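You operate a simulated robot arm through the tools that you are given. There is no shell and no other tool. Be economical: measure what you need, move in short steps, check, and stop when the job is done.

You are at the controls of a simulated two-armed robot. One attempt, no reset.

JOB
Put the green roll on the top of the pale bench. Put the yellow cloth on the front of the wooden bench away on the top of the low stool. Put one of the grey valve caps from the front of the wooden bench on the white tile. Put the brass valve from the shelf under the grey board on the grey tile. Take the silver nut on the top of the blue bench and put it away on the top of the brown bench. Take the red valve and leave it on the top of the narrow shelf. Any order will do. Set down upright: brass valve, red valve.

It is judged by the outcome, as a careful person would: the job done as asked, and still so three seconds after it is handed in. It fails if anything else is knocked over, pushed out of place, dropped, spilled or broken. Lids that push on must go on centred and level and be pressed home; caps that screw on are set level and turned clockwise until they are tight. Flat cloth is picked up by pressing the open fingertips on it (5 to 10 N) and closing them slowly along it; thin cloth reads only 2 to 8 mm in the jaws.

ROBOT AND FRAMES
Two 7-joint arms with three-finger grippers on one trunk, on a base that drives. Base frame: it is fixed to the floor where the robot stands at the start and does not move with it; the origin is under the middle of the robot, x ahead of it, y to its left, z up; the surface under the hand at the start is at about z = 80. Lengths are in cm, angles in degrees, forces in N, time in s.
The left shoulder is at the start at [7, 16.5, 101.3], the right one opposite. With the tool pointing down near the work surface each hand reaches from about 36 to 88 cm from the robot's upright axis, wherever it stands, measured 20 degrees to its own side. Places, roughly: brass valve (8x5x8 cm) [70, -250, 60]; green roll (6x6x3 cm) [50, -20, 80]; grey tile (10x10x1 cm) [80, -270, 60]; grey valve cap (5x5x4 cm) [50, 40, 80]; red valve (6x4x9 cm) [-270, -80, 90]; silver nut (4x4x3 cm) [-270, -90, 90]; top of the brown bench [-420, 140, 80]; top of the low stool [80, -590, 30]; top of the narrow shelf [-320, -10, 80]; top of the pale bench [-240, -400, 80]; white tile (10x10x1 cm) [50, 0, 80]; yellow cloth (11x7x4 cm) [60, -30, 80]. Payload 3.91 kg a hand.
Tool frame (each hand has its own): the origin (TCP) lies between the finger pads and is the grasp point; the fingertips stand 3 cm ahead of it; z points along the fingers, y is the line along which they close. Largest opening 11.6 cm; the body of the gripper starts 7.3 cm behind the TCP.
Orientation is that of the tool frame in the base frame, as [roll, pitch, yaw] about the fixed x, y, z axes, in that order (R = Rz(yaw) Ry(pitch) Rx(roll)). With the fingers straight down and closing along the base's y, the tool's x points along the base's -x, its y along +y and its z along -z.

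CONTROLS
- The arms move only by the tool step_arm. It takes "left_rows", "right_rows" or both (then of equal length, played together; a hand with none holds still); each is a list of rows, each an object (a shift or turn left out is 0, a gripper value left out holds the last) with "fingers": the finger opening in cm, from 0 to 11.6; "offset": the shift along the tool's x, y, z in cm, a list of three; "delta_rot": the turn, a rotation vector about the tool's x, y, z in degrees, a list of three. In form: [{"fingers": fingers, "offset": [dx, dy, dz], "delta_rot": [rx, ry, rz]}, ...]. A call has 1 to 20 rows; each row is the pose to reach, as a shift and turn from the pose commanded when the call began, along the tool's axes at that moment. Each row takes 0.2 s and may step no farther than 5 cm and 8.6 degrees from the row before; otherwise, or with a gripper value out of range, the whole call is refused. A pose out of reach is approached as far as the arm can. The call stops where the force on the tool passes 40 N (or 10 N more than at its start, if that is more) or the arm is blocked; 0.2 s more then pass. Each finger travels about 15.3 cm/s and halts on what it meets, pressing with about 42 N; the grip force reading is that of the motor and also rises with nothing between the fingers. The clock runs only during rows and for 0.2 s after the last one: add rows that repeat a pose to give the fingers time. It gives the time, the measured TCP pose, the force on the tool (base axes), the opening and the grip force at its end, in the units of the frame above (readings bear some noise), with the torque about the TCP (base axes, N m) and any sound that the robot's microphone picked up.
- Cameras (640 x 400 px; columns grow to the right, rows downward): "scene" is now at [13.64, -1.58, 132.64]; the picture's right is [-0.18, -0.98, 0.00], its down [-0.59, 0.11, -0.80] and it looks along [0.79, -0.14, -0.60] (base axes); focal length 283 px, centre (320, 200). "left" rides on the left gripper at [7.5, 1.7, -8.8] in its tool frame; the picture's right is [-0.22, 0.97, 0.00], its down [-0.70, -0.16, -0.70] and it looks along [-0.68, -0.16, 0.71] (tool axes); focal length 247 px, centre (320, 200). "right" rides on the right gripper at [5.2, 5.6, -8.8] in its tool frame; the picture's right is [-0.73, 0.68, 0.00], its down [-0.49, -0.52, -0.70] and it looks along [-0.48, -0.51, 0.71] (tool axes); focal length 247 px, centre (320, 200). There is no depth. A picture from a camera that has moved, and an enlarged one, comes with that camera's place and axes in the base frame and with its lens.
- get_image(camera): a new picture of that camera. No time passes.
- slide_trunk(by): slides the trunk up (or, below 0, down) by that many cm; the arms and the scene camera ride with it, the base frame stays. It gives what a move gives, with no picture.
- drive_base(legs): drives the robot by 1 to 6 legs, each [ahead, left, turn to the left] in cm, cm and degrees, along the robot's own axes; the way and the turn of a leg run together, so that a leg with both is an arc; at most 150 cm and 180 degrees a leg. The arms and the cameras ride along, it lands a little off, and it stops where it bumps. It gives what a move gives.
- pan_tilt(pan, tilt): turns the head with the scene camera to pan (to the left, within 86 degrees either way) and tilt (down, from -29 to 69), counted from straight ahead of the robot. It gives what a move gives.
- zoom(camera, box): a new picture of the part [left, top, right, bottom] of that camera's present view, enlarged. No time passes.
- sign_off(): hands the job in; it is judged then, once.

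Work in short steps. Places have to be worked out from the pictures, the camera data and where the tool is seen: move nearer, look again, correct. Check each grasp and each placing, and mend what went wrong. You have 186 turns and 174 pictures in all, those below and enlarged ones among them. Open the grippers and draw the arms clear of the work before you hand the job in, unless the task says otherwise; then end with one line.

The tools are called by a JSON object that holds its "api" and its "payload". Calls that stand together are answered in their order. step_arm: Moves the arms, as the interface text tells. Its arguments: {"type":"object","properties":{"left_rows":{"type":"array"},"right_rows":{"type":"array"}},"required":[]} The other tools are called the same way: slide_trunk (by) slides the trunk up or down; drive_base (legs) drives the base; pan_tilt (pan, tilt) turns the head that bears the scene camera; get_image (camera) takes a picture; zoom (camera, box) takes an enlarged picture of a part of a camera's view; sign_off () hands the job in.

At the start:

```text
time: 0.0
left_eef_pos: [42.29, 9.76, 111.47]
left_ee_rot: [-180.0, 0.1, 179.9]
left_ft_force: [-0.2, 0.2, -1.0]
left_wrist_torque: [0.01, -0.02, 0.02]
left_grip_width: 11.6
left_finger_force: 0.1
right_eef_pos: [44.38, -25.84, 103.96]
right_ee_rot: [179.8, 0.1, -179.9]
right_ft_force: [0.4, 0.3, -0.5]
right_wrist_torque: [-0.03, 0.06, -0.01]
right_grip_width: 11.6
right_finger_force: 0.1
trunk travel left (down, up): [-55.0, 29.0]
robot x, y, heading: [0.07, -0.18, 0.0]
head pan, tilt: [-10.4, 37.0]
```

scene: 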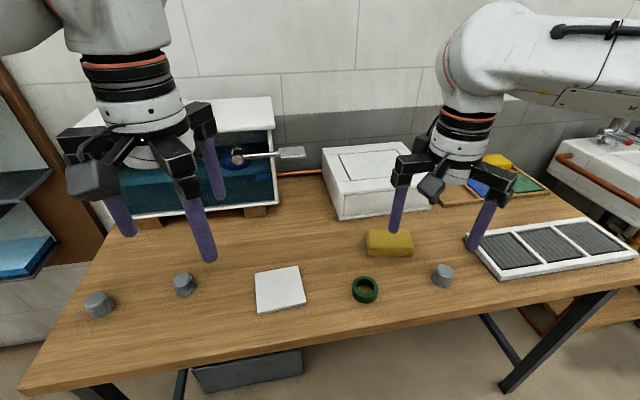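
right: 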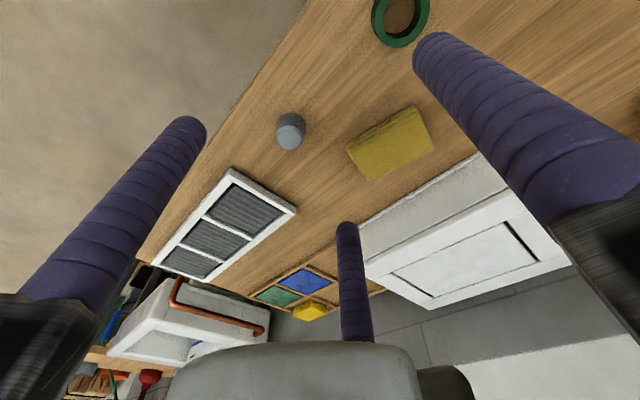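
left: 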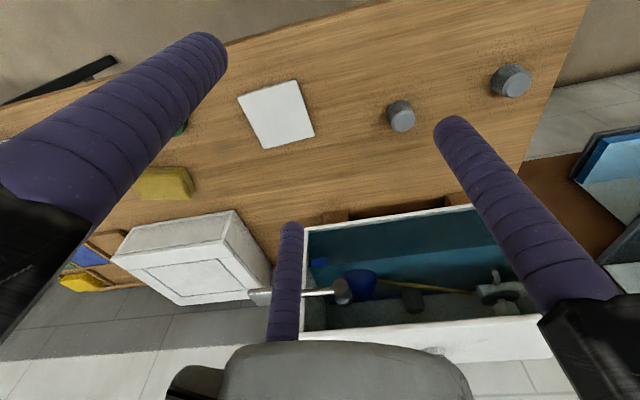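

The scene picture puts the middle cap near (56, 20), the tile near (52, 0), the roll near (48, -17) and the cloth near (60, -27). I move the left hand above the cap and turn the right hand 90° above the cloth.

{"api": "step_arm", "payload": {"left_rows": [{"offset": [-2, 1.5, 2]}, {"offset": [-4, 3, 4]}, {"offset": [-6, 4.5, 6]}, {"offset": [-8, 6, 8]}, {"offset": [-10, 7.5, 9]}, {"offset": [-12, 9, 10]}, {"offset": [-13.5, 10.3, 12]}, {"offset": [-13.5, 10.3, 14]}, {"offset": [-13.5, 10.3, 14]}, {"offset": [-13.5, 10.3, 14]}, {"offset": [-13.5, 10.3, 14]}], "right_rows": [{"offset": [-1.5, 0, 0], "delta_rot": [0, 0, 8.2]}, {"offset": [-3, 0, 0], "delta_rot": [0, 0, 16.4]}, {"offset": [-4.5, 0, 0], "delta_rot": [0, 0, 24.6]}, {"offset": [-6, 0, 0], "delta_rot": [0, 0, 32.8]}, {"offset": [-7.5, 0, 0], "delta_rot": [0, 0, 41]}, {"offset": [-9, 0, 0], "delta_rot": [0, 0, 49.2]}, {"offset": [-10.5, -1, 2], "delta_rot": [0, 0, 57.4]}, {"offset": [-12, -1.2, 4], "delta_rot": [0, 0, 65.6]}, {"offset": [-13.5, -1.2, 5], "delta_rot": [0, 0, 73.8]}, {"offset": [-15.2, -1.2, 6], "delta_rot": [0, 0, 82]}, {"offset": [-15.2, -1.2, 8], "delta_rot": [0, 0, 90]}]}}

{"api": "get_image", "payload": {"camera": "left"}}

{"api": "get_image", "payload": {"camera": "right"}}

{"api": "get_image", "payload": {"camera": "scene"}}

```text
time: 2.4
left_eef_pos: [55.72, 20.11, 97.54]
left_ee_rot: [180.0, 0.0, -179.9]
left_ft_force: [0.3, 0.0, -0.5]
left_wrist_torque: [-0.02, 0.0, 0.0]
left_grip_width: 11.6
left_finger_force: 0.2
right_eef_pos: [59.53, -27.12, 96.01]
right_ee_rot: [179.9, 0.0, 90.0]
right_ft_force: [-0.6, 0.0, -1.7]
right_wrist_torque: [0.03, -0.01, 0.02]
right_grip_width: 11.6
right_finger_force: 0.0
trunk travel left (down, up): [-55.0, 29.0]
robot x, y, heading: [-0.21, 0.01, 0.1]
head pan, tilt: [-10.4, 37.0]
```

```text
170 pictures are left
camera left: at [48.2, 21.86, 106.38], right [0.22, 0.97, 0.0], down [0.7, -0.16, 0.7], along [0.68, -0.16, -0.71], focal length 247 px, centre (320, 200)
```

left: 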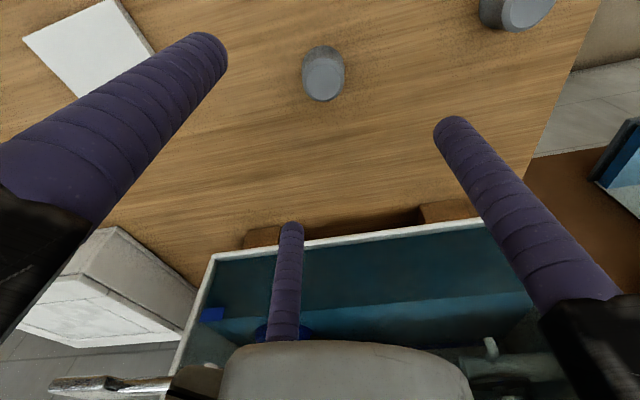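

```text
169 pictures are left
camera right: at [65.15, -21.73, 104.67], right [0.68, -0.73, 0.0], down [-0.52, -0.49, 0.7], along [-0.51, -0.48, -0.72], focal length 247 px, centre (320, 200)
```

right: 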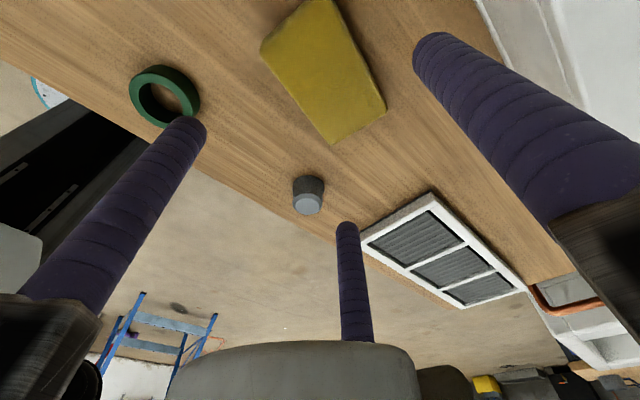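

```text
168 pictures are left
camera scene: at [13.64, -1.54, 132.65], right [-0.18, -0.98, 0.0], down [-0.59, 0.11, -0.8], along [0.79, -0.14, -0.6], focal length 283 px, centre (320, 200)
```

scene: 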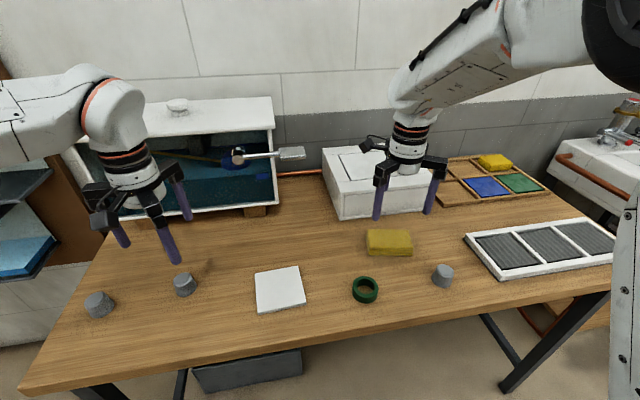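

The pictures show three purple fingers on each gripper rather than two, so I will watch how they close. The cap is at about (55.7, 20.3), so I lower the left hand over it and close slowly.

{"api": "step_arm", "payload": {"left_rows": [{"offset": [0, 0.2, 4.5]}, {"offset": [0, 0.2, 9]}, {"offset": [0, 0.2, 12]}, {"offset": [0, 0.2, 13.8]}, {"offset": [0, 0.2, 13.8]}, {"fingers": 8, "offset": [0, 0.2, 13.8]}, {"fingers": 6, "offset": [0, 0.2, 13.8]}, {"fingers": 6, "offset": [0, 0.2, 13.8]}]}}

{"api": "get_image", "payload": {"camera": "left"}}

{"api": "get_image", "payload": {"camera": "scene"}}

{"api": "zoom", "payload": {"camera": "right", "box": [220, 0, 420, 150]}}

```text
time: 4.2
left_eef_pos: [55.67, 20.13, 83.7]
left_ee_rot: [179.9, 0.0, 180.0]
left_ft_force: [0.4, 0.1, -0.6]
left_wrist_torque: [0.02, 0.0, 0.01]
left_grip_width: 6.01
left_finger_force: 0.1
right_eef_pos: [59.48, -27.27, 96.14]
right_ee_rot: [179.9, -0.1, 90.1]
right_ft_force: [0.1, 0.2, -0.1]
right_wrist_torque: [-0.01, 0.03, -0.01]
right_grip_width: 11.62
right_finger_force: 0.1
trunk travel left (down, up): [-55.0, 29.0]
robot x, y, heading: [-0.1, -0.46, -0.1]
head pan, tilt: [-10.4, 37.0]
```

```text
167 pictures are left
camera left: at [48.15, 21.95, 92.54], right [0.22, 0.97, 0.0], down [0.7, -0.16, 0.7], along [0.68, -0.16, -0.71], focal length 247 px, centre (320, 200)
```

left: 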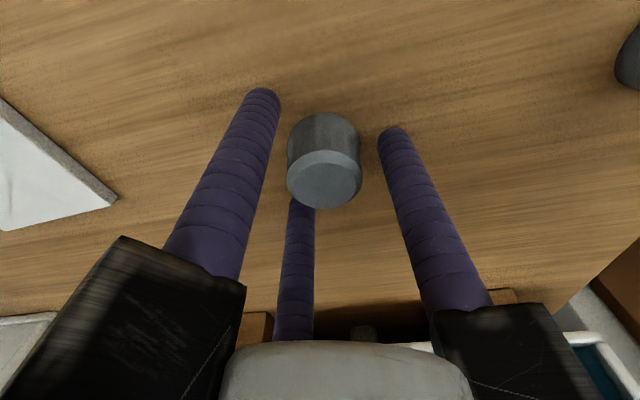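

```text
166 pictures are left
camera scene: at [13.65, -1.57, 132.64], right [-0.18, -0.98, 0.0], down [-0.59, 0.11, -0.8], along [0.79, -0.14, -0.6], focal length 283 px, centre (320, 200)
```

scene: 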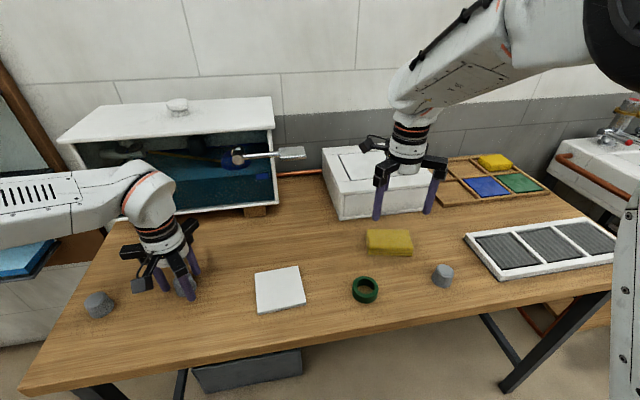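

```text
2.67 times, centred on (320, 75) of right
camera zoom: at [65.14, -21.73, 104.68], right [0.68, -0.73, 0.0], down [-0.52, -0.49, 0.7], along [-0.51, -0.48, -0.72], focal length 659 px, centre (320, 533)
```

zoom: 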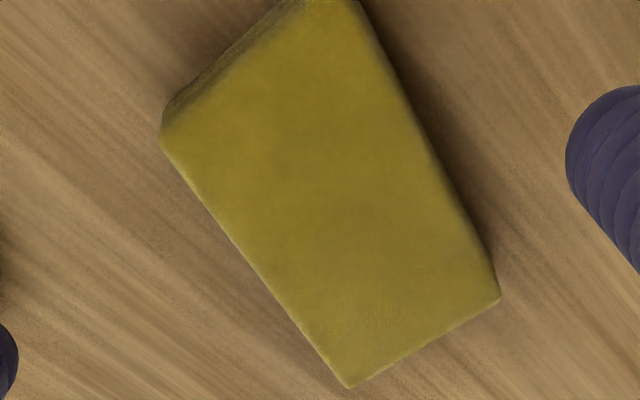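

The cap sits between the fingers, so I close on it and look.

{"api": "step_arm", "payload": {"left_rows": [{"fingers": 5}, {"fingers": 4}, {"fingers": 3}, {"fingers": 3}, {"fingers": 3}]}}

{"api": "get_image", "payload": {"camera": "left"}}

```text
time: 5.4
left_eef_pos: [55.69, 20.14, 83.64]
left_ee_rot: [180.0, 0.0, -180.0]
left_ft_force: [0.7, -0.5, -0.2]
left_wrist_torque: [-0.03, 0.01, 0.01]
left_grip_width: 3.67
left_finger_force: 42.1
right_eef_pos: [59.52, -27.13, 96.05]
right_ee_rot: [180.0, -0.1, 90.1]
right_ft_force: [0.8, 0.8, 0.5]
right_wrist_torque: [0.02, 0.03, 0.02]
right_grip_width: 11.63
right_finger_force: 0.1
trunk travel left (down, up): [-55.0, 29.0]
robot x, y, heading: [-0.11, 0.53, 0.1]
head pan, tilt: [-10.4, 37.0]
```

```text
164 pictures are left
camera left: at [48.15, 21.95, 92.54], right [0.22, 0.97, 0.0], down [0.7, -0.16, 0.7], along [0.68, -0.16, -0.71], focal length 247 px, centre (320, 200)
```

left: 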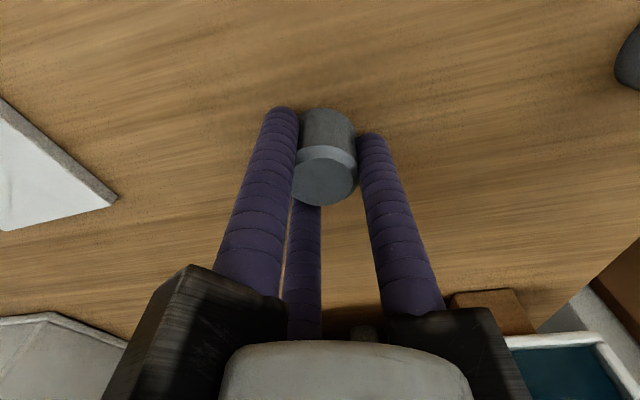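

The cap is held at 3.67 cm. I lift it and carry it over the tile at about (51.8, 0.4).

{"api": "step_arm", "payload": {"left_rows": [{"offset": [0, 0, -3]}, {"offset": [0, 0, -7]}, {"offset": [1, -4, -8]}, {"offset": [2, -8.5, -8]}, {"offset": [3, -13, -8]}, {"offset": [3.9, -17, -8]}, {"offset": [3.9, -19.7, -8]}, {"offset": [3.9, -19.7, -8]}]}}

{"api": "get_image", "payload": {"camera": "left"}}

{"api": "get_image", "payload": {"camera": "scene"}}

```text
time: 7.2
left_eef_pos: [52.02, 0.58, 91.71]
left_ee_rot: [179.9, 0.0, 179.9]
left_ft_force: [0.1, -0.4, -0.1]
left_wrist_torque: [0.0, 0.02, 0.0]
left_grip_width: 3.69
left_finger_force: 41.6
right_eef_pos: [59.47, -26.99, 95.99]
right_ee_rot: [180.0, 0.0, 90.0]
right_ft_force: [-0.7, 0.2, 0.2]
right_wrist_torque: [0.03, 0.04, 0.02]
right_grip_width: 11.59
right_finger_force: 0.0
trunk travel left (down, up): [-55.0, 29.0]
robot x, y, heading: [-0.27, 0.12, -0.0]
head pan, tilt: [-10.4, 37.0]
```

```text
163 pictures are left
camera left: at [44.5, 2.36, 100.51], right [0.22, 0.97, 0.0], down [0.7, -0.16, 0.7], along [0.68, -0.16, -0.71], focal length 247 px, centre (320, 200)
```

left: 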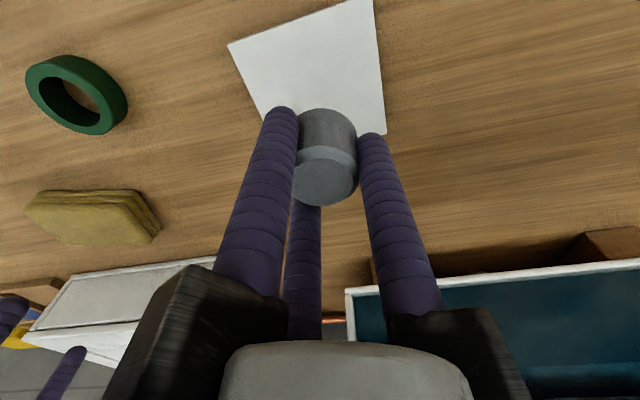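

```text
162 pictures are left
camera scene: at [13.62, -1.51, 132.65], right [-0.18, -0.98, 0.0], down [-0.59, 0.11, -0.8], along [0.79, -0.14, -0.6], focal length 283 px, centre (320, 200)
```

scene: 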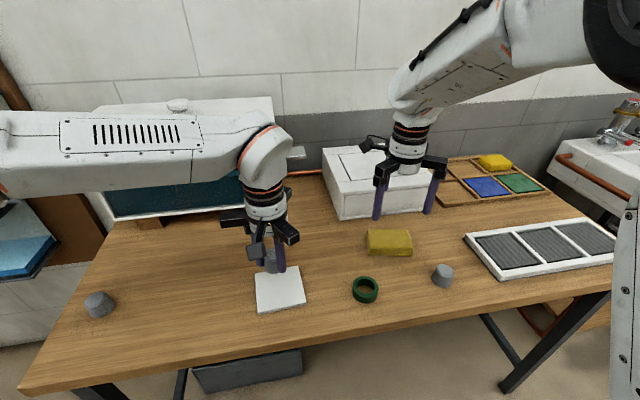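

The tile corners in the left view confirm a centre of about (51.8, 0.4). I lower gently.

{"api": "step_arm", "payload": {"left_rows": [{"offset": [0, -0.1, 3]}, {"offset": [0, -0.1, 5]}, {"offset": [0, -0.1, 6]}, {"offset": [0, -0.1, 6.5]}, {"offset": [0, -0.1, 6.8]}, {"offset": [0, -0.1, 6.8]}]}}

{"api": "zoom", "payload": {"camera": "left", "box": [200, 50, 420, 220]}}

```text
time: 8.6
left_eef_pos: [51.89, 0.29, 84.99]
left_ee_rot: [179.9, 0.0, 179.9]
left_ft_force: [-0.2, -0.7, -0.3]
left_wrist_torque: [-0.01, 0.0, 0.03]
left_grip_width: 3.68
left_finger_force: 42.0
right_eef_pos: [59.59, -27.12, 95.95]
right_ee_rot: [179.9, -0.1, 90.1]
right_ft_force: [-0.3, -0.8, 0.5]
right_wrist_torque: [-0.01, -0.02, -0.02]
right_grip_width: 11.59
right_finger_force: 0.0
trunk travel left (down, up): [-55.0, 29.0]
robot x, y, heading: [0.02, 0.06, 0.0]
head pan, tilt: [-10.4, 37.0]
```

```text
2.35 times, centred on (310, 135) of left
camera zoom: at [44.33, 2.19, 93.74], right [0.22, 0.97, 0.0], down [0.7, -0.16, 0.7], along [0.68, -0.16, -0.71], focal length 581 px, centre (344, 353)
```

zoom: 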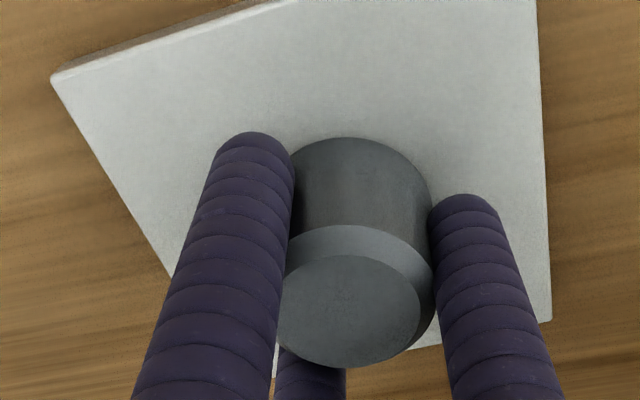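

Almost at the surface, so I inch down until contact shows.

{"api": "step_arm", "payload": {"left_rows": [{"offset": [0, 0, 0.1]}, {"offset": [0, 0, 0.2]}, {"offset": [0, 0, 0.3]}, {"offset": [0, 0, 0.3]}]}}

```text
time: 9.6
left_eef_pos: [51.95, 0.56, 84.64]
left_ee_rot: [179.9, 0.1, -179.9]
left_ft_force: [-1.0, 0.8, 4.2]
left_wrist_torque: [-0.06, 0.01, -0.05]
left_grip_width: 3.67
left_finger_force: 41.3
right_eef_pos: [59.45, -27.09, 96.15]
right_ee_rot: [180.0, 0.0, 90.2]
right_ft_force: [-0.1, -0.7, 0.6]
right_wrist_torque: [0.04, -0.01, -0.01]
right_grip_width: 11.62
right_finger_force: 0.1
trunk travel left (down, up): [-55.0, 29.0]
robot x, y, heading: [-0.38, -0.28, 0.1]
head pan, tilt: [-10.4, 37.0]
```

The cap stands on the tile. I open the left hand and lift it clear, while the right hand aligns with the cloth, which is turned about 14°, and comes lower.

{"api": "step_arm", "payload": {"left_rows": [{"fingers": 5}, {"fingers": 7.5}, {"fingers": 7.5}, {"fingers": 7.5, "offset": [0, 0, -4]}, {"fingers": 7.5, "offset": [0, 0, -8]}, {"offset": [0, 4, -10]}, {"offset": [0, 8, -10]}], "right_rows": [{"offset": [0, 0, 0]}, {"offset": [0, 0, 0]}, {"offset": [0, 0, 0]}, {"offset": [0, -0.4, 2], "delta_rot": [0, 0, 7]}, {"offset": [0.3, -0.4, 3.5], "delta_rot": [0, 0, 14]}, {"offset": [0.3, -0.4, 5], "delta_rot": [0, 0, 14]}, {"offset": [0.3, -0.4, 5], "delta_rot": [0, 0, 14]}]}}

{"api": "get_image", "payload": {"camera": "right"}}

{"api": "get_image", "payload": {"camera": "left"}}

{"api": "zoom", "payload": {"camera": "scene", "box": [230, 180, 470, 330]}}

```text
time: 11.2
left_eef_pos: [51.96, 8.75, 94.57]
left_ee_rot: [179.9, 0.0, 180.0]
left_ft_force: [0.0, 0.9, 0.4]
left_wrist_torque: [-0.03, -0.02, -0.01]
left_grip_width: 7.5
left_finger_force: 0.1
right_eef_pos: [59.08, -26.49, 90.93]
right_ee_rot: [179.9, 0.0, 75.9]
right_ft_force: [-0.2, 0.2, 0.4]
right_wrist_torque: [-0.01, 0.0, 0.01]
right_grip_width: 11.61
right_finger_force: 0.2
trunk travel left (down, up): [-55.0, 29.0]
robot x, y, heading: [-0.02, -0.08, -0.1]
head pan, tilt: [-10.4, 37.0]
```

```text
160 pictures are left
camera right: at [65.78, -22.63, 99.66], right [0.48, -0.87, 0.0], down [-0.63, -0.35, 0.7], along [-0.61, -0.34, -0.72], focal length 247 px, centre (320, 200)
```

right: 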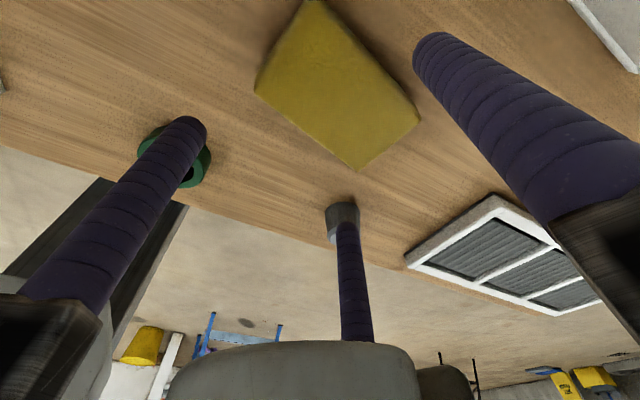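

```text
159 pictures are left
camera left: at [44.39, 10.4, 103.41], right [0.22, 0.97, 0.0], down [0.7, -0.16, 0.7], along [0.68, -0.16, -0.71], focal length 247 px, centre (320, 200)
```

left: 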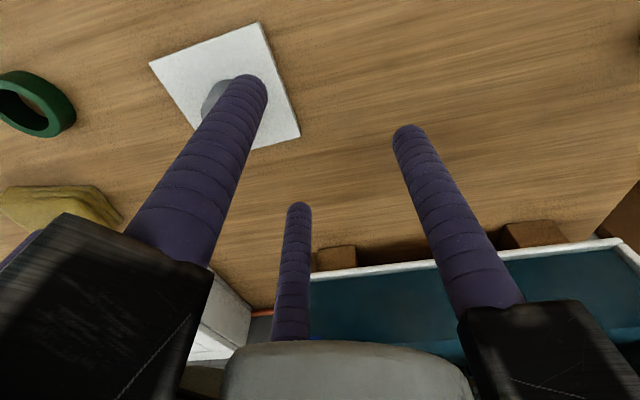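

```text
2.67 times, centred on (350, 255) of scene
camera zoom: at [13.59, -1.44, 132.65], right [-0.18, -0.98, 0.0], down [-0.59, 0.11, -0.8], along [0.79, -0.15, -0.6], focal length 755 px, centre (240, 53)
```

zoom: 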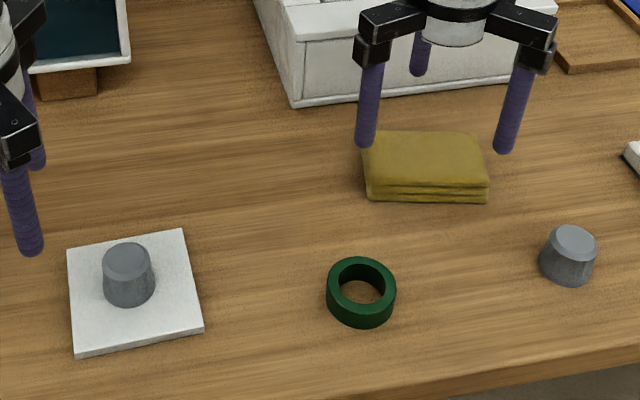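

The cloth is about 6.4 × 10 cm with its centre near (60.5, -27.1). With three jaws, the safest grip has the cloth's long axis along tool y, so I turn the hand there above it.

{"api": "step_arm", "payload": {"right_rows": [{"offset": [0, 0, -1], "delta_rot": [0, 0, -8.5]}, {"offset": [0, 0, -1], "delta_rot": [0, 0, -17]}, {"offset": [0, 0, -1], "delta_rot": [0, 0, -25.5]}, {"offset": [0, 0, -1], "delta_rot": [0, 0, -34]}, {"offset": [0, 0, -1], "delta_rot": [0, 0, -42.5]}, {"offset": [0, 0, -1], "delta_rot": [0, 0, -51]}, {"offset": [0, 0, -1], "delta_rot": [0, 0, -59.5]}, {"offset": [0, 0, -1], "delta_rot": [0, 0, -68]}, {"offset": [0, 0, -1], "delta_rot": [0, 0, -76.5]}, {"offset": [0.5, 0.8, -1], "delta_rot": [0, 0, -85]}, {"offset": [1.06, 1.4, -1], "delta_rot": [0, 0, -93.5]}, {"offset": [1.06, 1.4, -1], "delta_rot": [0, 0, -93.5]}]}}

{"api": "get_image", "payload": {"camera": "right"}}

{"api": "zoom", "payload": {"camera": "scene", "box": [310, 150, 470, 290]}}

```text
time: 13.8
left_eef_pos: [51.99, 8.49, 94.56]
left_ee_rot: [-180.0, -0.1, -179.9]
left_ft_force: [-0.1, 0.0, -1.1]
left_wrist_torque: [-0.01, -0.01, -0.01]
left_grip_width: 7.5
left_finger_force: 0.2
right_eef_pos: [60.86, -25.98, 92.06]
right_ee_rot: [179.9, -0.1, 169.7]
right_ft_force: [0.6, 0.0, 0.2]
right_wrist_torque: [-0.02, 0.0, -0.02]
right_grip_width: 11.6
right_finger_force: 0.1
trunk travel left (down, up): [-55.0, 29.0]
robot x, y, heading: [-0.03, 0.31, -0.1]
head pan, tilt: [-10.4, 37.0]
```

```text
157 pictures are left
camera right: at [56.67, -19.32, 100.64], right [0.84, 0.54, 0.0], down [0.38, -0.6, 0.7], along [0.38, -0.59, -0.71], focal length 247 px, centre (320, 200)
```

right: 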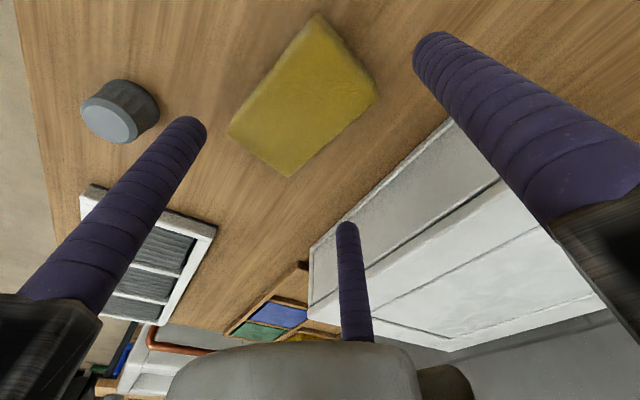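

```text
2.86 times, centred on (390, 220) of scene
camera zoom: at [13.64, -1.58, 132.64], right [-0.18, -0.98, 0.0], down [-0.59, 0.11, -0.8], along [0.79, -0.14, -0.6], focal length 809 px, centre (120, 143)
```

zoom: 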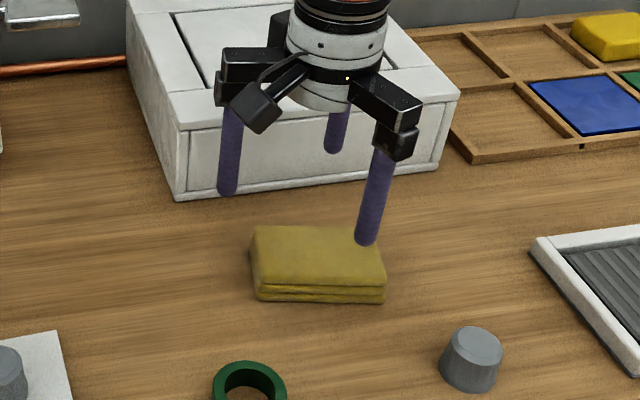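

The four corners give a cloth centre of (60.0, -27.1) and a turn of about 10°. I make a 0.5 cm correction, descend and close.

{"api": "step_arm", "payload": {"right_rows": [{"offset": [0.5, 0.1, 2]}, {"offset": [0.5, 0.1, 5]}, {"offset": [0.5, 0.1, 7]}, {"offset": [0.5, 0.1, 8.5]}, {"offset": [0.5, 0.1, 8.5]}, {"fingers": 10, "offset": [0.5, 0.1, 8.5]}, {"fingers": 9, "offset": [0.5, 0.1, 8.5]}, {"fingers": 8, "offset": [0.5, 0.1, 8.5]}, {"fingers": 7, "offset": [0.5, 0.1, 8.5]}, {"fingers": 6.5, "offset": [0.5, 0.1, 8.5]}, {"fingers": 6.5, "offset": [0.5, 0.1, 8.5]}]}}

{"api": "get_image", "payload": {"camera": "right"}}

{"api": "zoom", "payload": {"camera": "scene", "box": [310, 150, 470, 290]}}

```text
time: 16.2
left_eef_pos: [52.09, 8.54, 94.48]
left_ee_rot: [180.0, 0.0, -180.0]
left_ft_force: [0.5, -0.5, 0.7]
left_wrist_torque: [0.0, -0.02, 0.03]
left_grip_width: 7.49
left_finger_force: 0.1
right_eef_pos: [60.44, -25.96, 83.31]
right_ee_rot: [179.8, 0.0, 169.6]
right_ft_force: [1.0, 0.1, 0.4]
right_wrist_torque: [-0.02, -0.02, 0.01]
right_grip_width: 8.0
right_finger_force: 14.6
trunk travel left (down, up): [-55.0, 29.0]
robot x, y, heading: [-0.14, 0.13, -0.2]
head pan, tilt: [-10.4, 37.0]
```

```text
155 pictures are left
camera right: at [56.22, -19.21, 92.01], right [0.84, 0.54, 0.0], down [0.38, -0.6, 0.7], along [0.38, -0.59, -0.71], focal length 247 px, centre (320, 200)
```

right: 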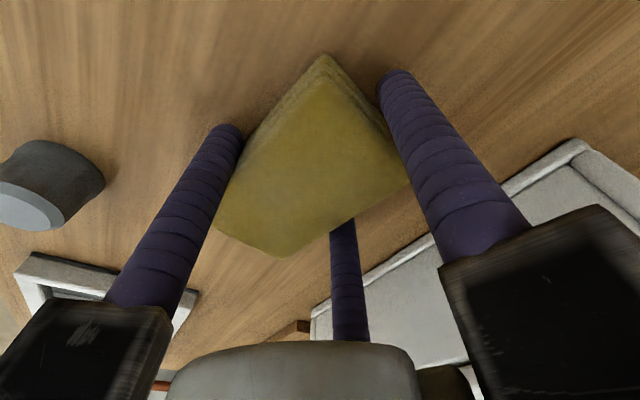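

```text
2.86 times, centred on (390, 220) of scene
camera zoom: at [13.66, -1.58, 132.64], right [-0.18, -0.98, 0.0], down [-0.59, 0.11, -0.8], along [0.79, -0.14, -0.6], focal length 809 px, centre (120, 143)
```

zoom: 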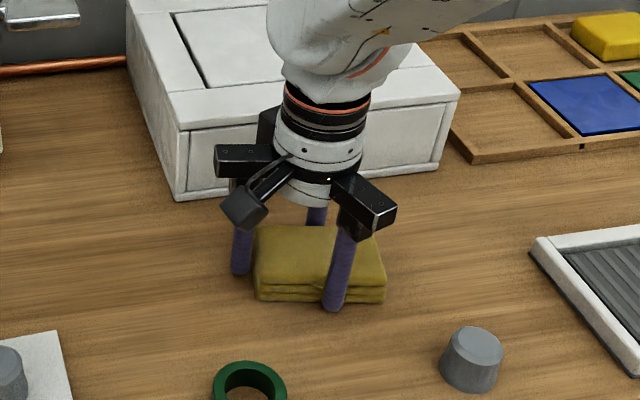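

The jaws have stopped on the cloth at 8.0 cm. I squeeze a little more and lift slightly to test.

{"api": "step_arm", "payload": {"right_rows": [{"fingers": 5.5}, {"fingers": 5}, {"fingers": 5}, {"fingers": 5, "offset": [0, 0, -1]}, {"fingers": 5, "offset": [0, 0, -3]}, {"fingers": 5, "offset": [0, 0, -5]}, {"fingers": 5, "offset": [0, 0, -5]}]}}

{"api": "get_image", "payload": {"camera": "scene"}}

{"api": "get_image", "payload": {"camera": "right"}}

```text
time: 17.8
left_eef_pos: [52.03, 8.56, 94.54]
left_ee_rot: [180.0, -0.1, -179.9]
left_ft_force: [-0.6, 0.5, 0.6]
left_wrist_torque: [-0.01, 0.02, 0.02]
left_grip_width: 7.54
left_finger_force: 0.1
right_eef_pos: [60.28, -25.66, 88.67]
right_ee_rot: [179.8, 0.0, 169.6]
right_ft_force: [0.5, 1.1, -0.7]
right_wrist_torque: [0.01, 0.01, -0.01]
right_grip_width: 7.97
right_finger_force: 29.2
trunk travel left (down, up): [-55.0, 29.0]
robot x, y, heading: [0.07, 0.09, 0.1]
head pan, tilt: [-10.4, 37.0]
```

```text
153 pictures are left
camera scene: at [13.69, -1.59, 132.64], right [-0.18, -0.98, 0.0], down [-0.59, 0.11, -0.8], along [0.79, -0.14, -0.6], focal length 283 px, centre (320, 200)
```

scene: 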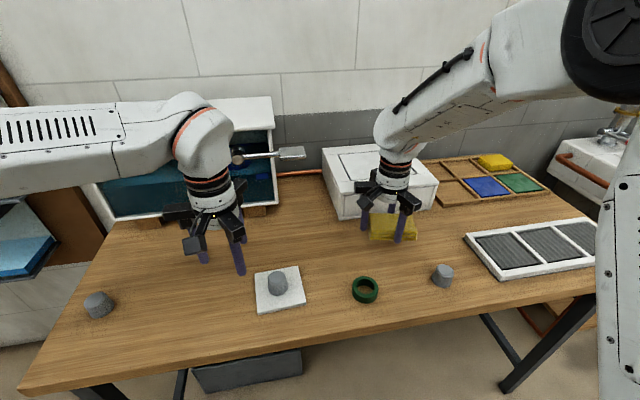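

```text
152 pictures are left
camera right: at [56.24, -19.08, 97.24], right [0.84, 0.54, 0.0], down [0.38, -0.6, 0.7], along [0.38, -0.59, -0.71], focal length 247 px, centre (320, 200)
```

right: 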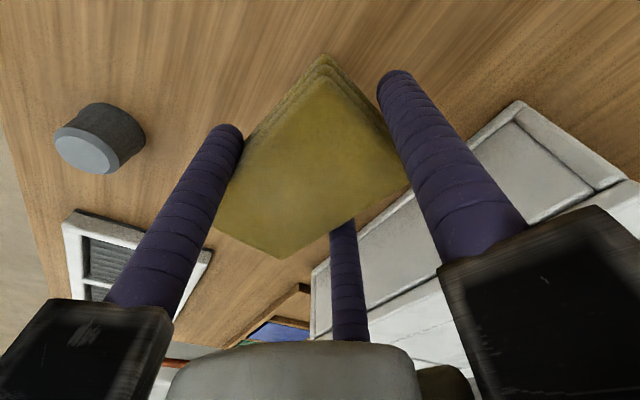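

The cloth is held firmly. I raise it up and out to the right, and bring the left hand open above the roll.

{"api": "step_arm", "payload": {"right_rows": [{"fingers": 3, "offset": [0, 0, -4]}, {"offset": [0, 0, -8.5]}, {"offset": [0, -3, -12]}, {"offset": [0, -7, -14]}, {"offset": [0, -11, -16]}, {"offset": [0, -15, -18]}, {"offset": [0, -15, -18]}], "left_rows": [{"fingers": 11.6, "offset": [0, 0, 0]}, {"offset": [0, 0, 0]}, {"offset": [0, -4, 0]}, {"offset": [1, -9, 0]}, {"offset": [2.5, -14, 0]}, {"offset": [4, -18.8, 0]}, {"offset": [4.2, -23, 0]}]}}

{"api": "get_image", "payload": {"camera": "left"}}

{"api": "get_image", "payload": {"camera": "scene"}}

```text
refused: row 4 steps farther than a row can; nothing moved
```

```text
151 pictures are left
camera left: at [44.48, 10.26, 103.37], right [0.22, 0.97, 0.0], down [0.7, -0.16, 0.7], along [0.68, -0.16, -0.71], focal length 247 px, centre (320, 200)
```

left: 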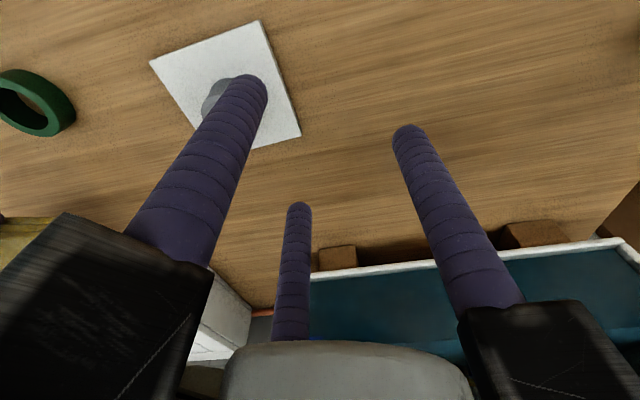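

```text
150 pictures are left
camera scene: at [13.69, -1.59, 132.64], right [-0.18, -0.98, 0.0], down [-0.59, 0.11, -0.8], along [0.79, -0.14, -0.6], focal length 283 px, centre (320, 200)
```

scene: 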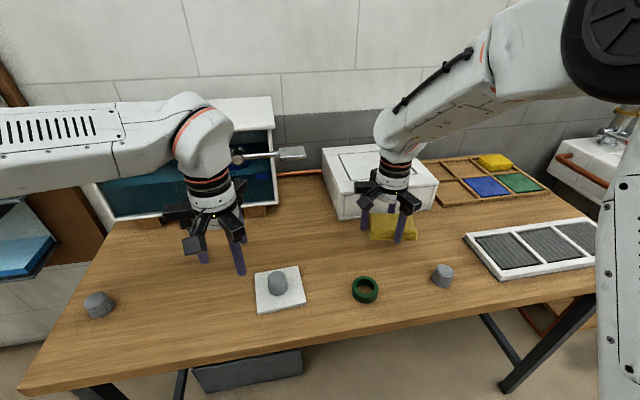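

One row was too long, so the call was refused. I repeat it with shorter steps.

{"api": "step_arm", "payload": {"right_rows": [{"fingers": 3, "offset": [0, 0, -4]}, {"offset": [0, 0, -8]}, {"offset": [0, -3, -11]}, {"offset": [0, -7, -13]}, {"offset": [0, -11, -15]}, {"offset": [0, -15, -17]}, {"offset": [0, -15, -18]}], "left_rows": [{"fingers": 11.6, "offset": [0, 0, 0]}, {"offset": [0, -3, 0]}, {"offset": [0, -7, 0]}, {"offset": [1, -11, 0]}, {"offset": [2.5, -15, 0]}, {"offset": [3.7, -19.5, 0]}, {"offset": [4.2, -24, 0]}]}}

{"api": "get_image", "payload": {"camera": "left"}}

{"api": "get_image", "payload": {"camera": "scene"}}

```text
time: 19.4
left_eef_pos: [47.68, -15.82, 94.58]
left_ee_rot: [-180.0, -0.1, -179.8]
left_ft_force: [0.4, 0.3, -0.6]
left_wrist_torque: [0.0, -0.02, 0.02]
left_grip_width: 11.6
left_finger_force: 0.0
right_eef_pos: [57.59, -40.62, 106.44]
right_ee_rot: [179.9, 0.0, 169.5]
right_ft_force: [0.1, -0.5, -0.7]
right_wrist_torque: [0.0, 0.0, 0.02]
right_grip_width: 7.92
right_finger_force: 42.0
trunk travel left (down, up): [-55.0, 29.0]
robot x, y, heading: [0.08, -0.25, -0.0]
head pan, tilt: [-10.4, 37.0]
```

```text
149 pictures are left
camera left: at [40.03, -14.09, 103.52], right [0.22, 0.97, 0.0], down [0.7, -0.16, 0.7], along [0.68, -0.16, -0.71], focal length 247 px, centre (320, 200)
```

left: 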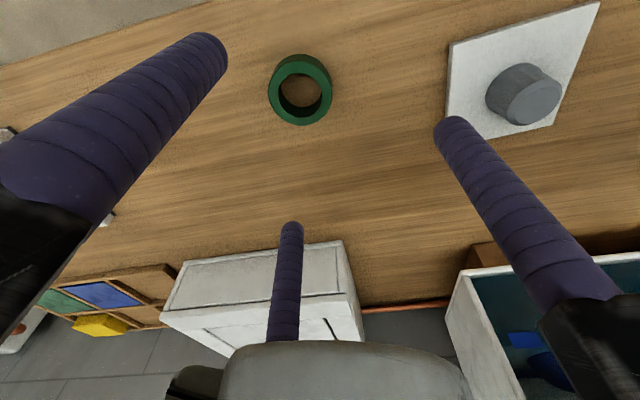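

```text
148 pictures are left
camera scene: at [13.66, -1.69, 132.64], right [-0.18, -0.98, 0.0], down [-0.59, 0.11, -0.8], along [0.79, -0.14, -0.6], focal length 283 px, centre (320, 200)
```

scene: 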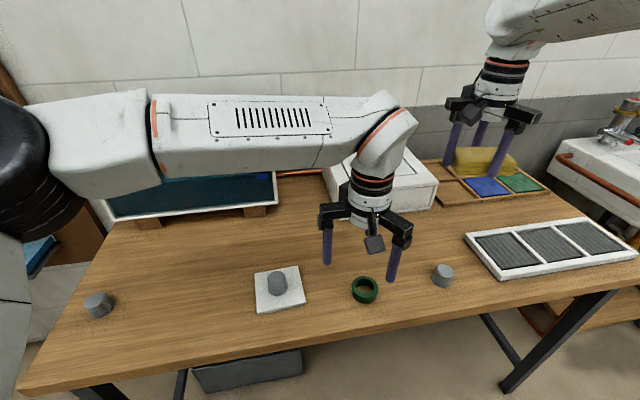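

The roll is at about (47.5, -17.3). I descend and close on it.

{"api": "step_arm", "payload": {"left_rows": [{"offset": [0.2, -1.5, 4]}, {"offset": [0.2, -1.5, 8]}, {"offset": [0.2, -1.5, 10]}, {"offset": [0.2, -1.5, 11.2]}, {"offset": [0.2, -1.5, 11.2]}, {"fingers": 9, "offset": [0.2, -1.5, 11.2]}, {"fingers": 7, "offset": [0.2, -1.5, 11.2]}, {"fingers": 6, "offset": [0.2, -1.5, 11.2]}, {"fingers": 5, "offset": [0.2, -1.5, 11.2]}, {"fingers": 4, "offset": [0.2, -1.5, 11.2]}, {"fingers": 4, "offset": [0.2, -1.5, 11.2]}]}}

{"api": "get_image", "payload": {"camera": "left"}}

```text
time: 21.8
left_eef_pos: [47.4, -17.37, 83.32]
left_ee_rot: [-180.0, 0.1, 180.0]
left_ft_force: [-0.1, -1.0, -0.8]
left_wrist_torque: [0.01, 0.0, 0.0]
left_grip_width: 5.3
left_finger_force: 42.6
right_eef_pos: [57.54, -40.52, 106.39]
right_ee_rot: [179.9, 0.0, 169.6]
right_ft_force: [-0.6, 0.5, -1.5]
right_wrist_torque: [0.0, 0.0, 0.0]
right_grip_width: 7.95
right_finger_force: 42.2
trunk travel left (down, up): [-55.0, 29.0]
robot x, y, heading: [-0.09, 0.29, 0.1]
head pan, tilt: [-10.4, 37.0]
```

```text
147 pictures are left
camera left: at [39.82, -15.5, 92.12], right [0.22, 0.97, 0.0], down [0.7, -0.16, 0.7], along [0.68, -0.16, -0.71], focal length 247 px, centre (320, 200)
```

left: 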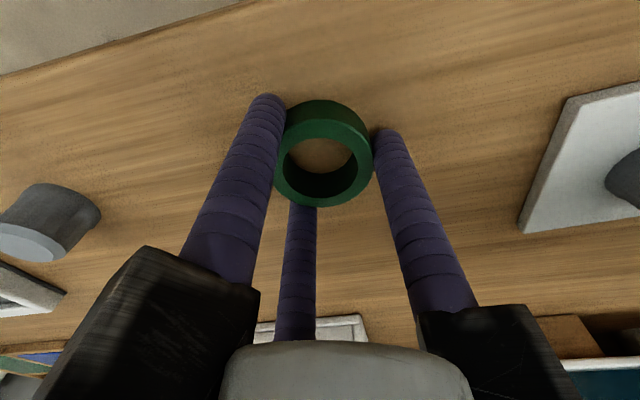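

The roll is held at 5.3 cm. I lift it and draw both hands back into a compact driving posture.

{"api": "step_arm", "payload": {"left_rows": [{"offset": [0, 0, -4]}, {"offset": [0, 0, -9]}, {"offset": [0, 0, -14]}, {"offset": [0, 3, -18]}, {"offset": [0, 7, -20]}, {"offset": [1, 11.5, -22]}, {"offset": [2, 16, -23]}, {"offset": [2, 20.5, -24]}, {"offset": [2, 25, -25]}, {"offset": [2, 30, -25]}], "right_rows": [{"offset": [0, 0, 0]}, {"offset": [0, 0, 0]}, {"offset": [0, 0, 0]}, {"offset": [2, 1, 0]}, {"offset": [4, 3, 0]}, {"offset": [6, 6, 0]}, {"offset": [8, 9, 0]}, {"offset": [10, 12, 0]}, {"offset": [11, 15, -1]}, {"offset": [11, 15, -1]}]}}

{"api": "pan_tilt", "payload": {"pan": -75, "tilt": 20}}

{"api": "get_image", "payload": {"camera": "scene"}}

```text
refused: row 6 steps farther than a row can; nothing moved
```

```text
time: 23.1
left_eef_pos: [47.3, -17.19, 83.13]
left_ee_rot: [179.9, 0.1, -180.0]
left_ft_force: [0.2, 0.3, 0.2]
left_wrist_torque: [-0.02, 0.04, 0.0]
left_grip_width: 5.28
left_finger_force: 41.7
right_eef_pos: [57.54, -40.57, 106.53]
right_ee_rot: [180.0, -0.1, 169.6]
right_ft_force: [0.3, 0.2, -1.7]
right_wrist_torque: [0.01, -0.03, 0.03]
right_grip_width: 7.96
right_finger_force: 41.3
trunk travel left (down, up): [-55.0, 29.0]
robot x, y, heading: [0.39, -0.01, 0.2]
head pan, tilt: [-75.0, 20.0]
```

```text
146 pictures are left
camera scene: at [7.53, -9.01, 135.33], right [-0.97, -0.26, 0.0], down [-0.09, 0.33, -0.94], along [0.24, -0.91, -0.34], focal length 283 px, centre (320, 200)
```

scene: 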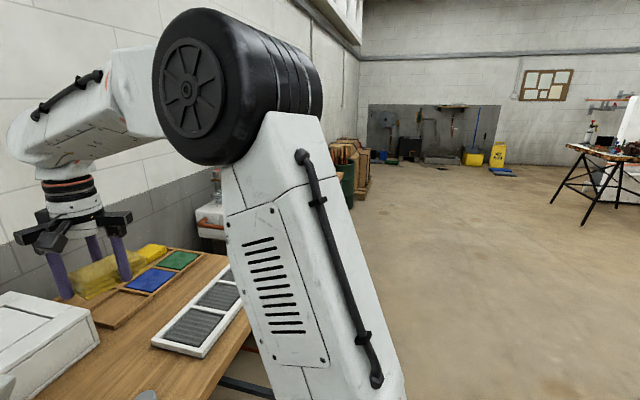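

The view to the right is useful. The arm move was refused because one step was too long, so I redo it with smaller steps.

{"api": "step_arm", "payload": {"left_rows": [{"offset": [0, 0, -4]}, {"offset": [0, 0, -8]}, {"offset": [0, 0, -12]}, {"offset": [0, 0, -16]}, {"offset": [0, 3, -19]}, {"offset": [0, 6, -21]}, {"offset": [0, 10, -22]}, {"offset": [0, 14, -23]}, {"offset": [0, 18, -23]}, {"offset": [0, 22, -24]}, {"offset": [0, 26, -25]}, {"offset": [0, 30, -25]}], "right_rows": [{"offset": [0, 0, 0]}, {"offset": [0, 0, 0]}, {"offset": [0, 0, 0]}, {"offset": [0, 0, 0]}, {"offset": [0, 0, 0]}, {"offset": [2, 1, 0]}, {"offset": [4, 3, 0]}, {"offset": [6, 6, 0]}, {"offset": [8, 9, 0]}, {"offset": [10, 12, 0]}, {"offset": [11, 14, -1]}, {"offset": [11, 14, -1]}]}}

{"api": "pan_tilt", "payload": {"pan": -86, "tilt": 15}}

{"api": "get_image", "payload": {"camera": "scene"}}

```text
time: 25.8
left_eef_pos: [47.72, 13.05, 108.51]
left_ee_rot: [-179.9, 0.0, 180.0]
left_ft_force: [0.3, -0.1, 0.6]
left_wrist_torque: [-0.01, 0.06, 0.03]
left_grip_width: 5.3
left_finger_force: 42.0
right_eef_pos: [51.63, -26.92, 105.91]
right_ee_rot: [177.1, -1.9, 168.8]
right_ft_force: [-0.1, 0.3, -1.1]
right_wrist_torque: [-0.04, -0.03, -0.02]
right_grip_width: 7.94
right_finger_force: 41.7
right hand out of reach, approached as far as the arm can: row 10, 11, 12
trunk travel left (down, up): [-55.0, 29.0]
robot x, y, heading: [-0.04, 0.12, -0.0]
head pan, tilt: [-75.0, 20.0]
```

```text
time: 26.5
left_eef_pos: [47.83, 12.76, 108.54]
left_ee_rot: [-180.0, 0.0, 180.0]
left_ft_force: [-0.5, 0.0, -0.3]
left_wrist_torque: [0.03, 0.0, 0.01]
left_grip_width: 5.28
left_finger_force: 42.3
right_eef_pos: [51.79, -27.14, 106.41]
right_ee_rot: [177.0, -1.5, 168.9]
right_ft_force: [-0.5, -0.5, -1.6]
right_wrist_torque: [0.02, 0.03, 0.0]
right_grip_width: 7.95
right_finger_force: 41.8
trunk travel left (down, up): [-55.0, 29.0]
robot x, y, heading: [-0.04, -0.13, -0.1]
head pan, tilt: [-85.9, 15.0]
```

```text
145 pictures are left
camera scene: at [8.52, -8.73, 135.8], right [-0.93, -0.36, 0.0], down [-0.11, 0.27, -0.96], along [0.35, -0.89, -0.29], focal length 283 px, centre (320, 200)
```

scene: 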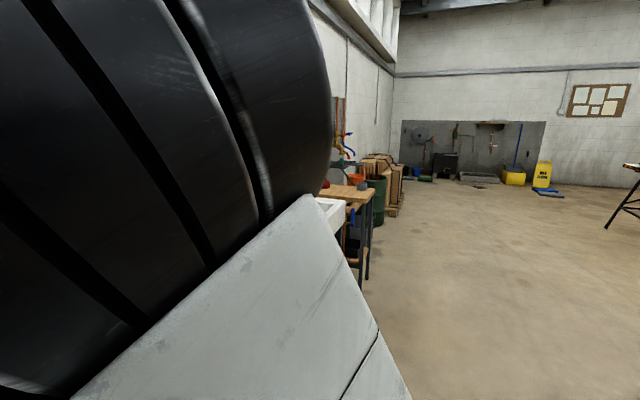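

Both items are secure. I back away from the bench, turn right to face -y and look along the wall.

{"api": "drive_base", "payload": {"legs": [[-45, 0, 0], [0, 0, -90]]}}

{"api": "pan_tilt", "payload": {"pan": 0, "tilt": 20}}

{"api": "get_image", "payload": {"camera": "scene"}}

{"api": "get_image", "payload": {"camera": "right"}}

```text
time: 33.1
left_eef_pos: [-32.96, -48.11, 108.53]
left_ee_rot: [180.0, 0.0, 90.0]
left_ft_force: [0.4, 0.0, -0.1]
left_wrist_torque: [0.05, 0.0, 0.01]
left_grip_width: 5.28
left_finger_force: 42.4
right_eef_pos: [-72.81, -52.07, 106.82]
right_ee_rot: [176.8, -0.9, 79.2]
right_ft_force: [-0.5, 0.4, 0.0]
right_wrist_torque: [0.03, -0.02, 0.01]
right_grip_width: 7.94
right_finger_force: 42.0
trunk travel left (down, up): [-55.0, 29.0]
robot x, y, heading: [-46.02, -0.46, -90.2]
head pan, tilt: [-85.9, 15.0]
```

```text
time: 34.7
left_eef_pos: [-33.03, -47.99, 108.64]
left_ee_rot: [-179.9, 0.0, 90.1]
left_ft_force: [0.2, -0.6, -0.5]
left_wrist_torque: [-0.03, 0.0, -0.03]
left_grip_width: 5.3
left_finger_force: 42.1
right_eef_pos: [-72.85, -52.05, 106.48]
right_ee_rot: [176.8, -1.1, 79.0]
right_ft_force: [-0.1, 0.4, -1.8]
right_wrist_torque: [-0.05, 0.01, -0.01]
right_grip_width: 7.93
right_finger_force: 42.6
trunk travel left (down, up): [-55.0, 29.0]
robot x, y, heading: [-45.74, -0.34, -90.3]
head pan, tilt: [0.0, 20.0]
```

```text
144 pictures are left
camera scene: at [-47.15, -14.56, 135.51], right [-0.99, 0.14, 0.0], down [0.04, 0.32, -0.95], along [-0.13, -0.94, -0.32], focal length 283 px, centre (320, 200)
```

scene: 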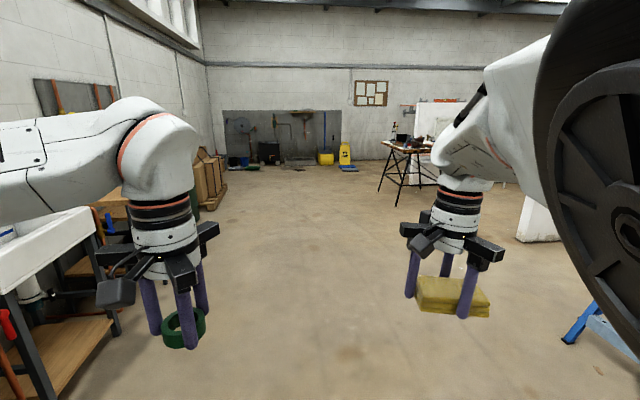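

```text
143 pictures are left
camera right: at [-66.83, -47.88, 115.57], right [0.53, -0.85, 0.02], down [-0.65, -0.38, 0.66], along [-0.55, -0.36, -0.75], focal length 247 px, centre (320, 200)
```

right: 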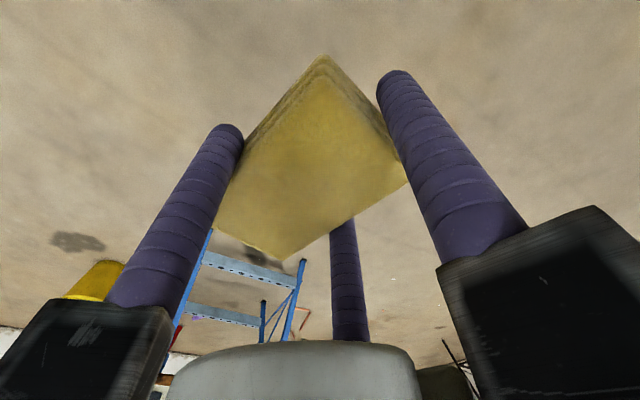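

The corridor ahead is clear, with the ladder off to the right. I drive ahead 300 cm and look for the stool.

{"api": "drive_base", "payload": {"legs": [[150, 0, 0], [150, 0, 0]]}}

{"api": "pan_tilt", "payload": {"pan": 30, "tilt": 25}}

{"api": "get_image", "payload": {"camera": "scene"}}

{"api": "pan_tilt", "payload": {"pan": -50, "tilt": 20}}

{"api": "get_image", "payload": {"camera": "scene"}}

```text
time: 49.2
left_eef_pos: [-34.65, -348.05, 108.63]
left_ee_rot: [-179.9, 0.1, 90.5]
left_ft_force: [0.5, 0.1, -0.7]
left_wrist_torque: [-0.01, 0.03, -0.03]
left_grip_width: 5.29
left_finger_force: 41.8
right_eef_pos: [-74.41, -352.25, 106.27]
right_ee_rot: [176.9, -1.4, 79.5]
right_ft_force: [0.2, 0.1, -0.1]
right_wrist_torque: [-0.01, -0.01, -0.03]
right_grip_width: 7.93
right_finger_force: 41.7
trunk travel left (down, up): [-55.0, 29.0]
robot x, y, heading: [-47.8, -300.08, -89.6]
head pan, tilt: [0.0, 20.0]
```

```text
time: 50.1
left_eef_pos: [-34.6, -348.04, 108.62]
left_ee_rot: [180.0, 0.0, 90.5]
left_ft_force: [0.8, -0.2, 0.0]
left_wrist_torque: [0.03, -0.01, 0.0]
left_grip_width: 5.3
left_finger_force: 41.8
right_eef_pos: [-74.44, -352.33, 105.97]
right_ee_rot: [176.8, -1.9, 79.4]
right_ft_force: [0.5, -0.4, -0.5]
right_wrist_torque: [-0.03, 0.02, 0.02]
right_grip_width: 7.94
right_finger_force: 42.4
trunk travel left (down, up): [-55.0, 29.0]
robot x, y, heading: [-47.91, -300.46, -89.4]
head pan, tilt: [30.0, 25.0]
```

```text
142 pictures are left
camera scene: at [-47.91, -314.67, 135.41], right [-1.0, 0.01, 0.0], down [0.0, 0.33, -0.94], along [-0.01, -0.94, -0.33], focal length 283 px, centre (320, 200)
```

scene: 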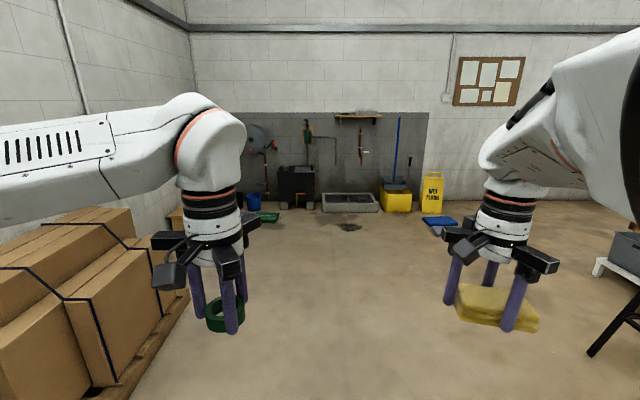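

```text
time: 51.7
left_eef_pos: [-34.61, -347.99, 108.61]
left_ee_rot: [179.9, 0.0, 90.5]
left_ft_force: [-0.4, -0.4, -1.1]
left_wrist_torque: [-0.04, 0.02, 0.01]
left_grip_width: 5.31
left_finger_force: 42.0
right_eef_pos: [-74.41, -352.35, 106.55]
right_ee_rot: [176.8, -1.4, 79.5]
right_ft_force: [0.9, 0.3, -1.0]
right_wrist_torque: [0.01, 0.01, 0.04]
right_grip_width: 7.95
right_finger_force: 42.3
trunk travel left (down, up): [-55.0, 29.0]
robot x, y, heading: [-47.6, -300.62, -89.4]
head pan, tilt: [-50.0, 20.0]
```

```text
141 pictures are left
camera scene: at [-54.9, -311.42, 135.33], right [-0.65, 0.76, 0.0], down [0.26, 0.22, -0.94], along [-0.71, -0.61, -0.34], focal length 283 px, centre (320, 200)
```

scene: 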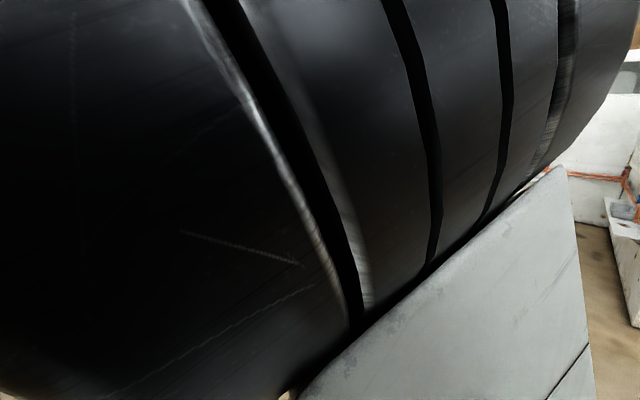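

The stool should be the wooden piece at the left, beyond the crates. I drive to about (-46, -568), turn left to face it, and look.

{"api": "drive_base", "payload": {"legs": [[134, 0, 0], [134, 0, 0], [0, 0, 90]]}}

{"api": "pan_tilt", "payload": {"pan": -5, "tilt": 30}}

```text
time: 68.4
left_eef_pos: [5.65, -552.05, 108.67]
left_ee_rot: [-180.0, 0.1, -178.6]
left_ft_force: [0.4, 0.4, 0.4]
left_wrist_torque: [-0.01, -0.01, 0.0]
left_grip_width: 5.27
left_finger_force: 42.4
right_eef_pos: [10.53, -591.77, 106.31]
right_ee_rot: [176.7, -1.4, 170.3]
right_ft_force: [0.6, -0.5, -0.5]
right_wrist_torque: [0.0, -0.01, 0.0]
right_grip_width: 7.93
right_finger_force: 41.8
trunk travel left (down, up): [-55.0, 29.0]
robot x, y, heading: [-42.07, -566.13, 1.6]
head pan, tilt: [-50.0, 20.0]
```

```text
time: 69.5
left_eef_pos: [5.57, -552.06, 108.49]
left_ee_rot: [-180.0, 0.0, -178.6]
left_ft_force: [-0.5, -0.4, -1.3]
left_wrist_torque: [0.01, 0.02, -0.01]
left_grip_width: 5.29
left_finger_force: 42.4
right_eef_pos: [10.46, -591.78, 106.04]
right_ee_rot: [176.8, -1.6, 170.3]
right_ft_force: [-0.7, 0.6, -0.6]
right_wrist_torque: [0.01, -0.02, -0.04]
right_grip_width: 7.96
right_finger_force: 41.9
trunk travel left (down, up): [-55.0, 29.0]
robot x, y, heading: [-41.82, -565.98, 1.4]
head pan, tilt: [-5.0, 30.0]
```

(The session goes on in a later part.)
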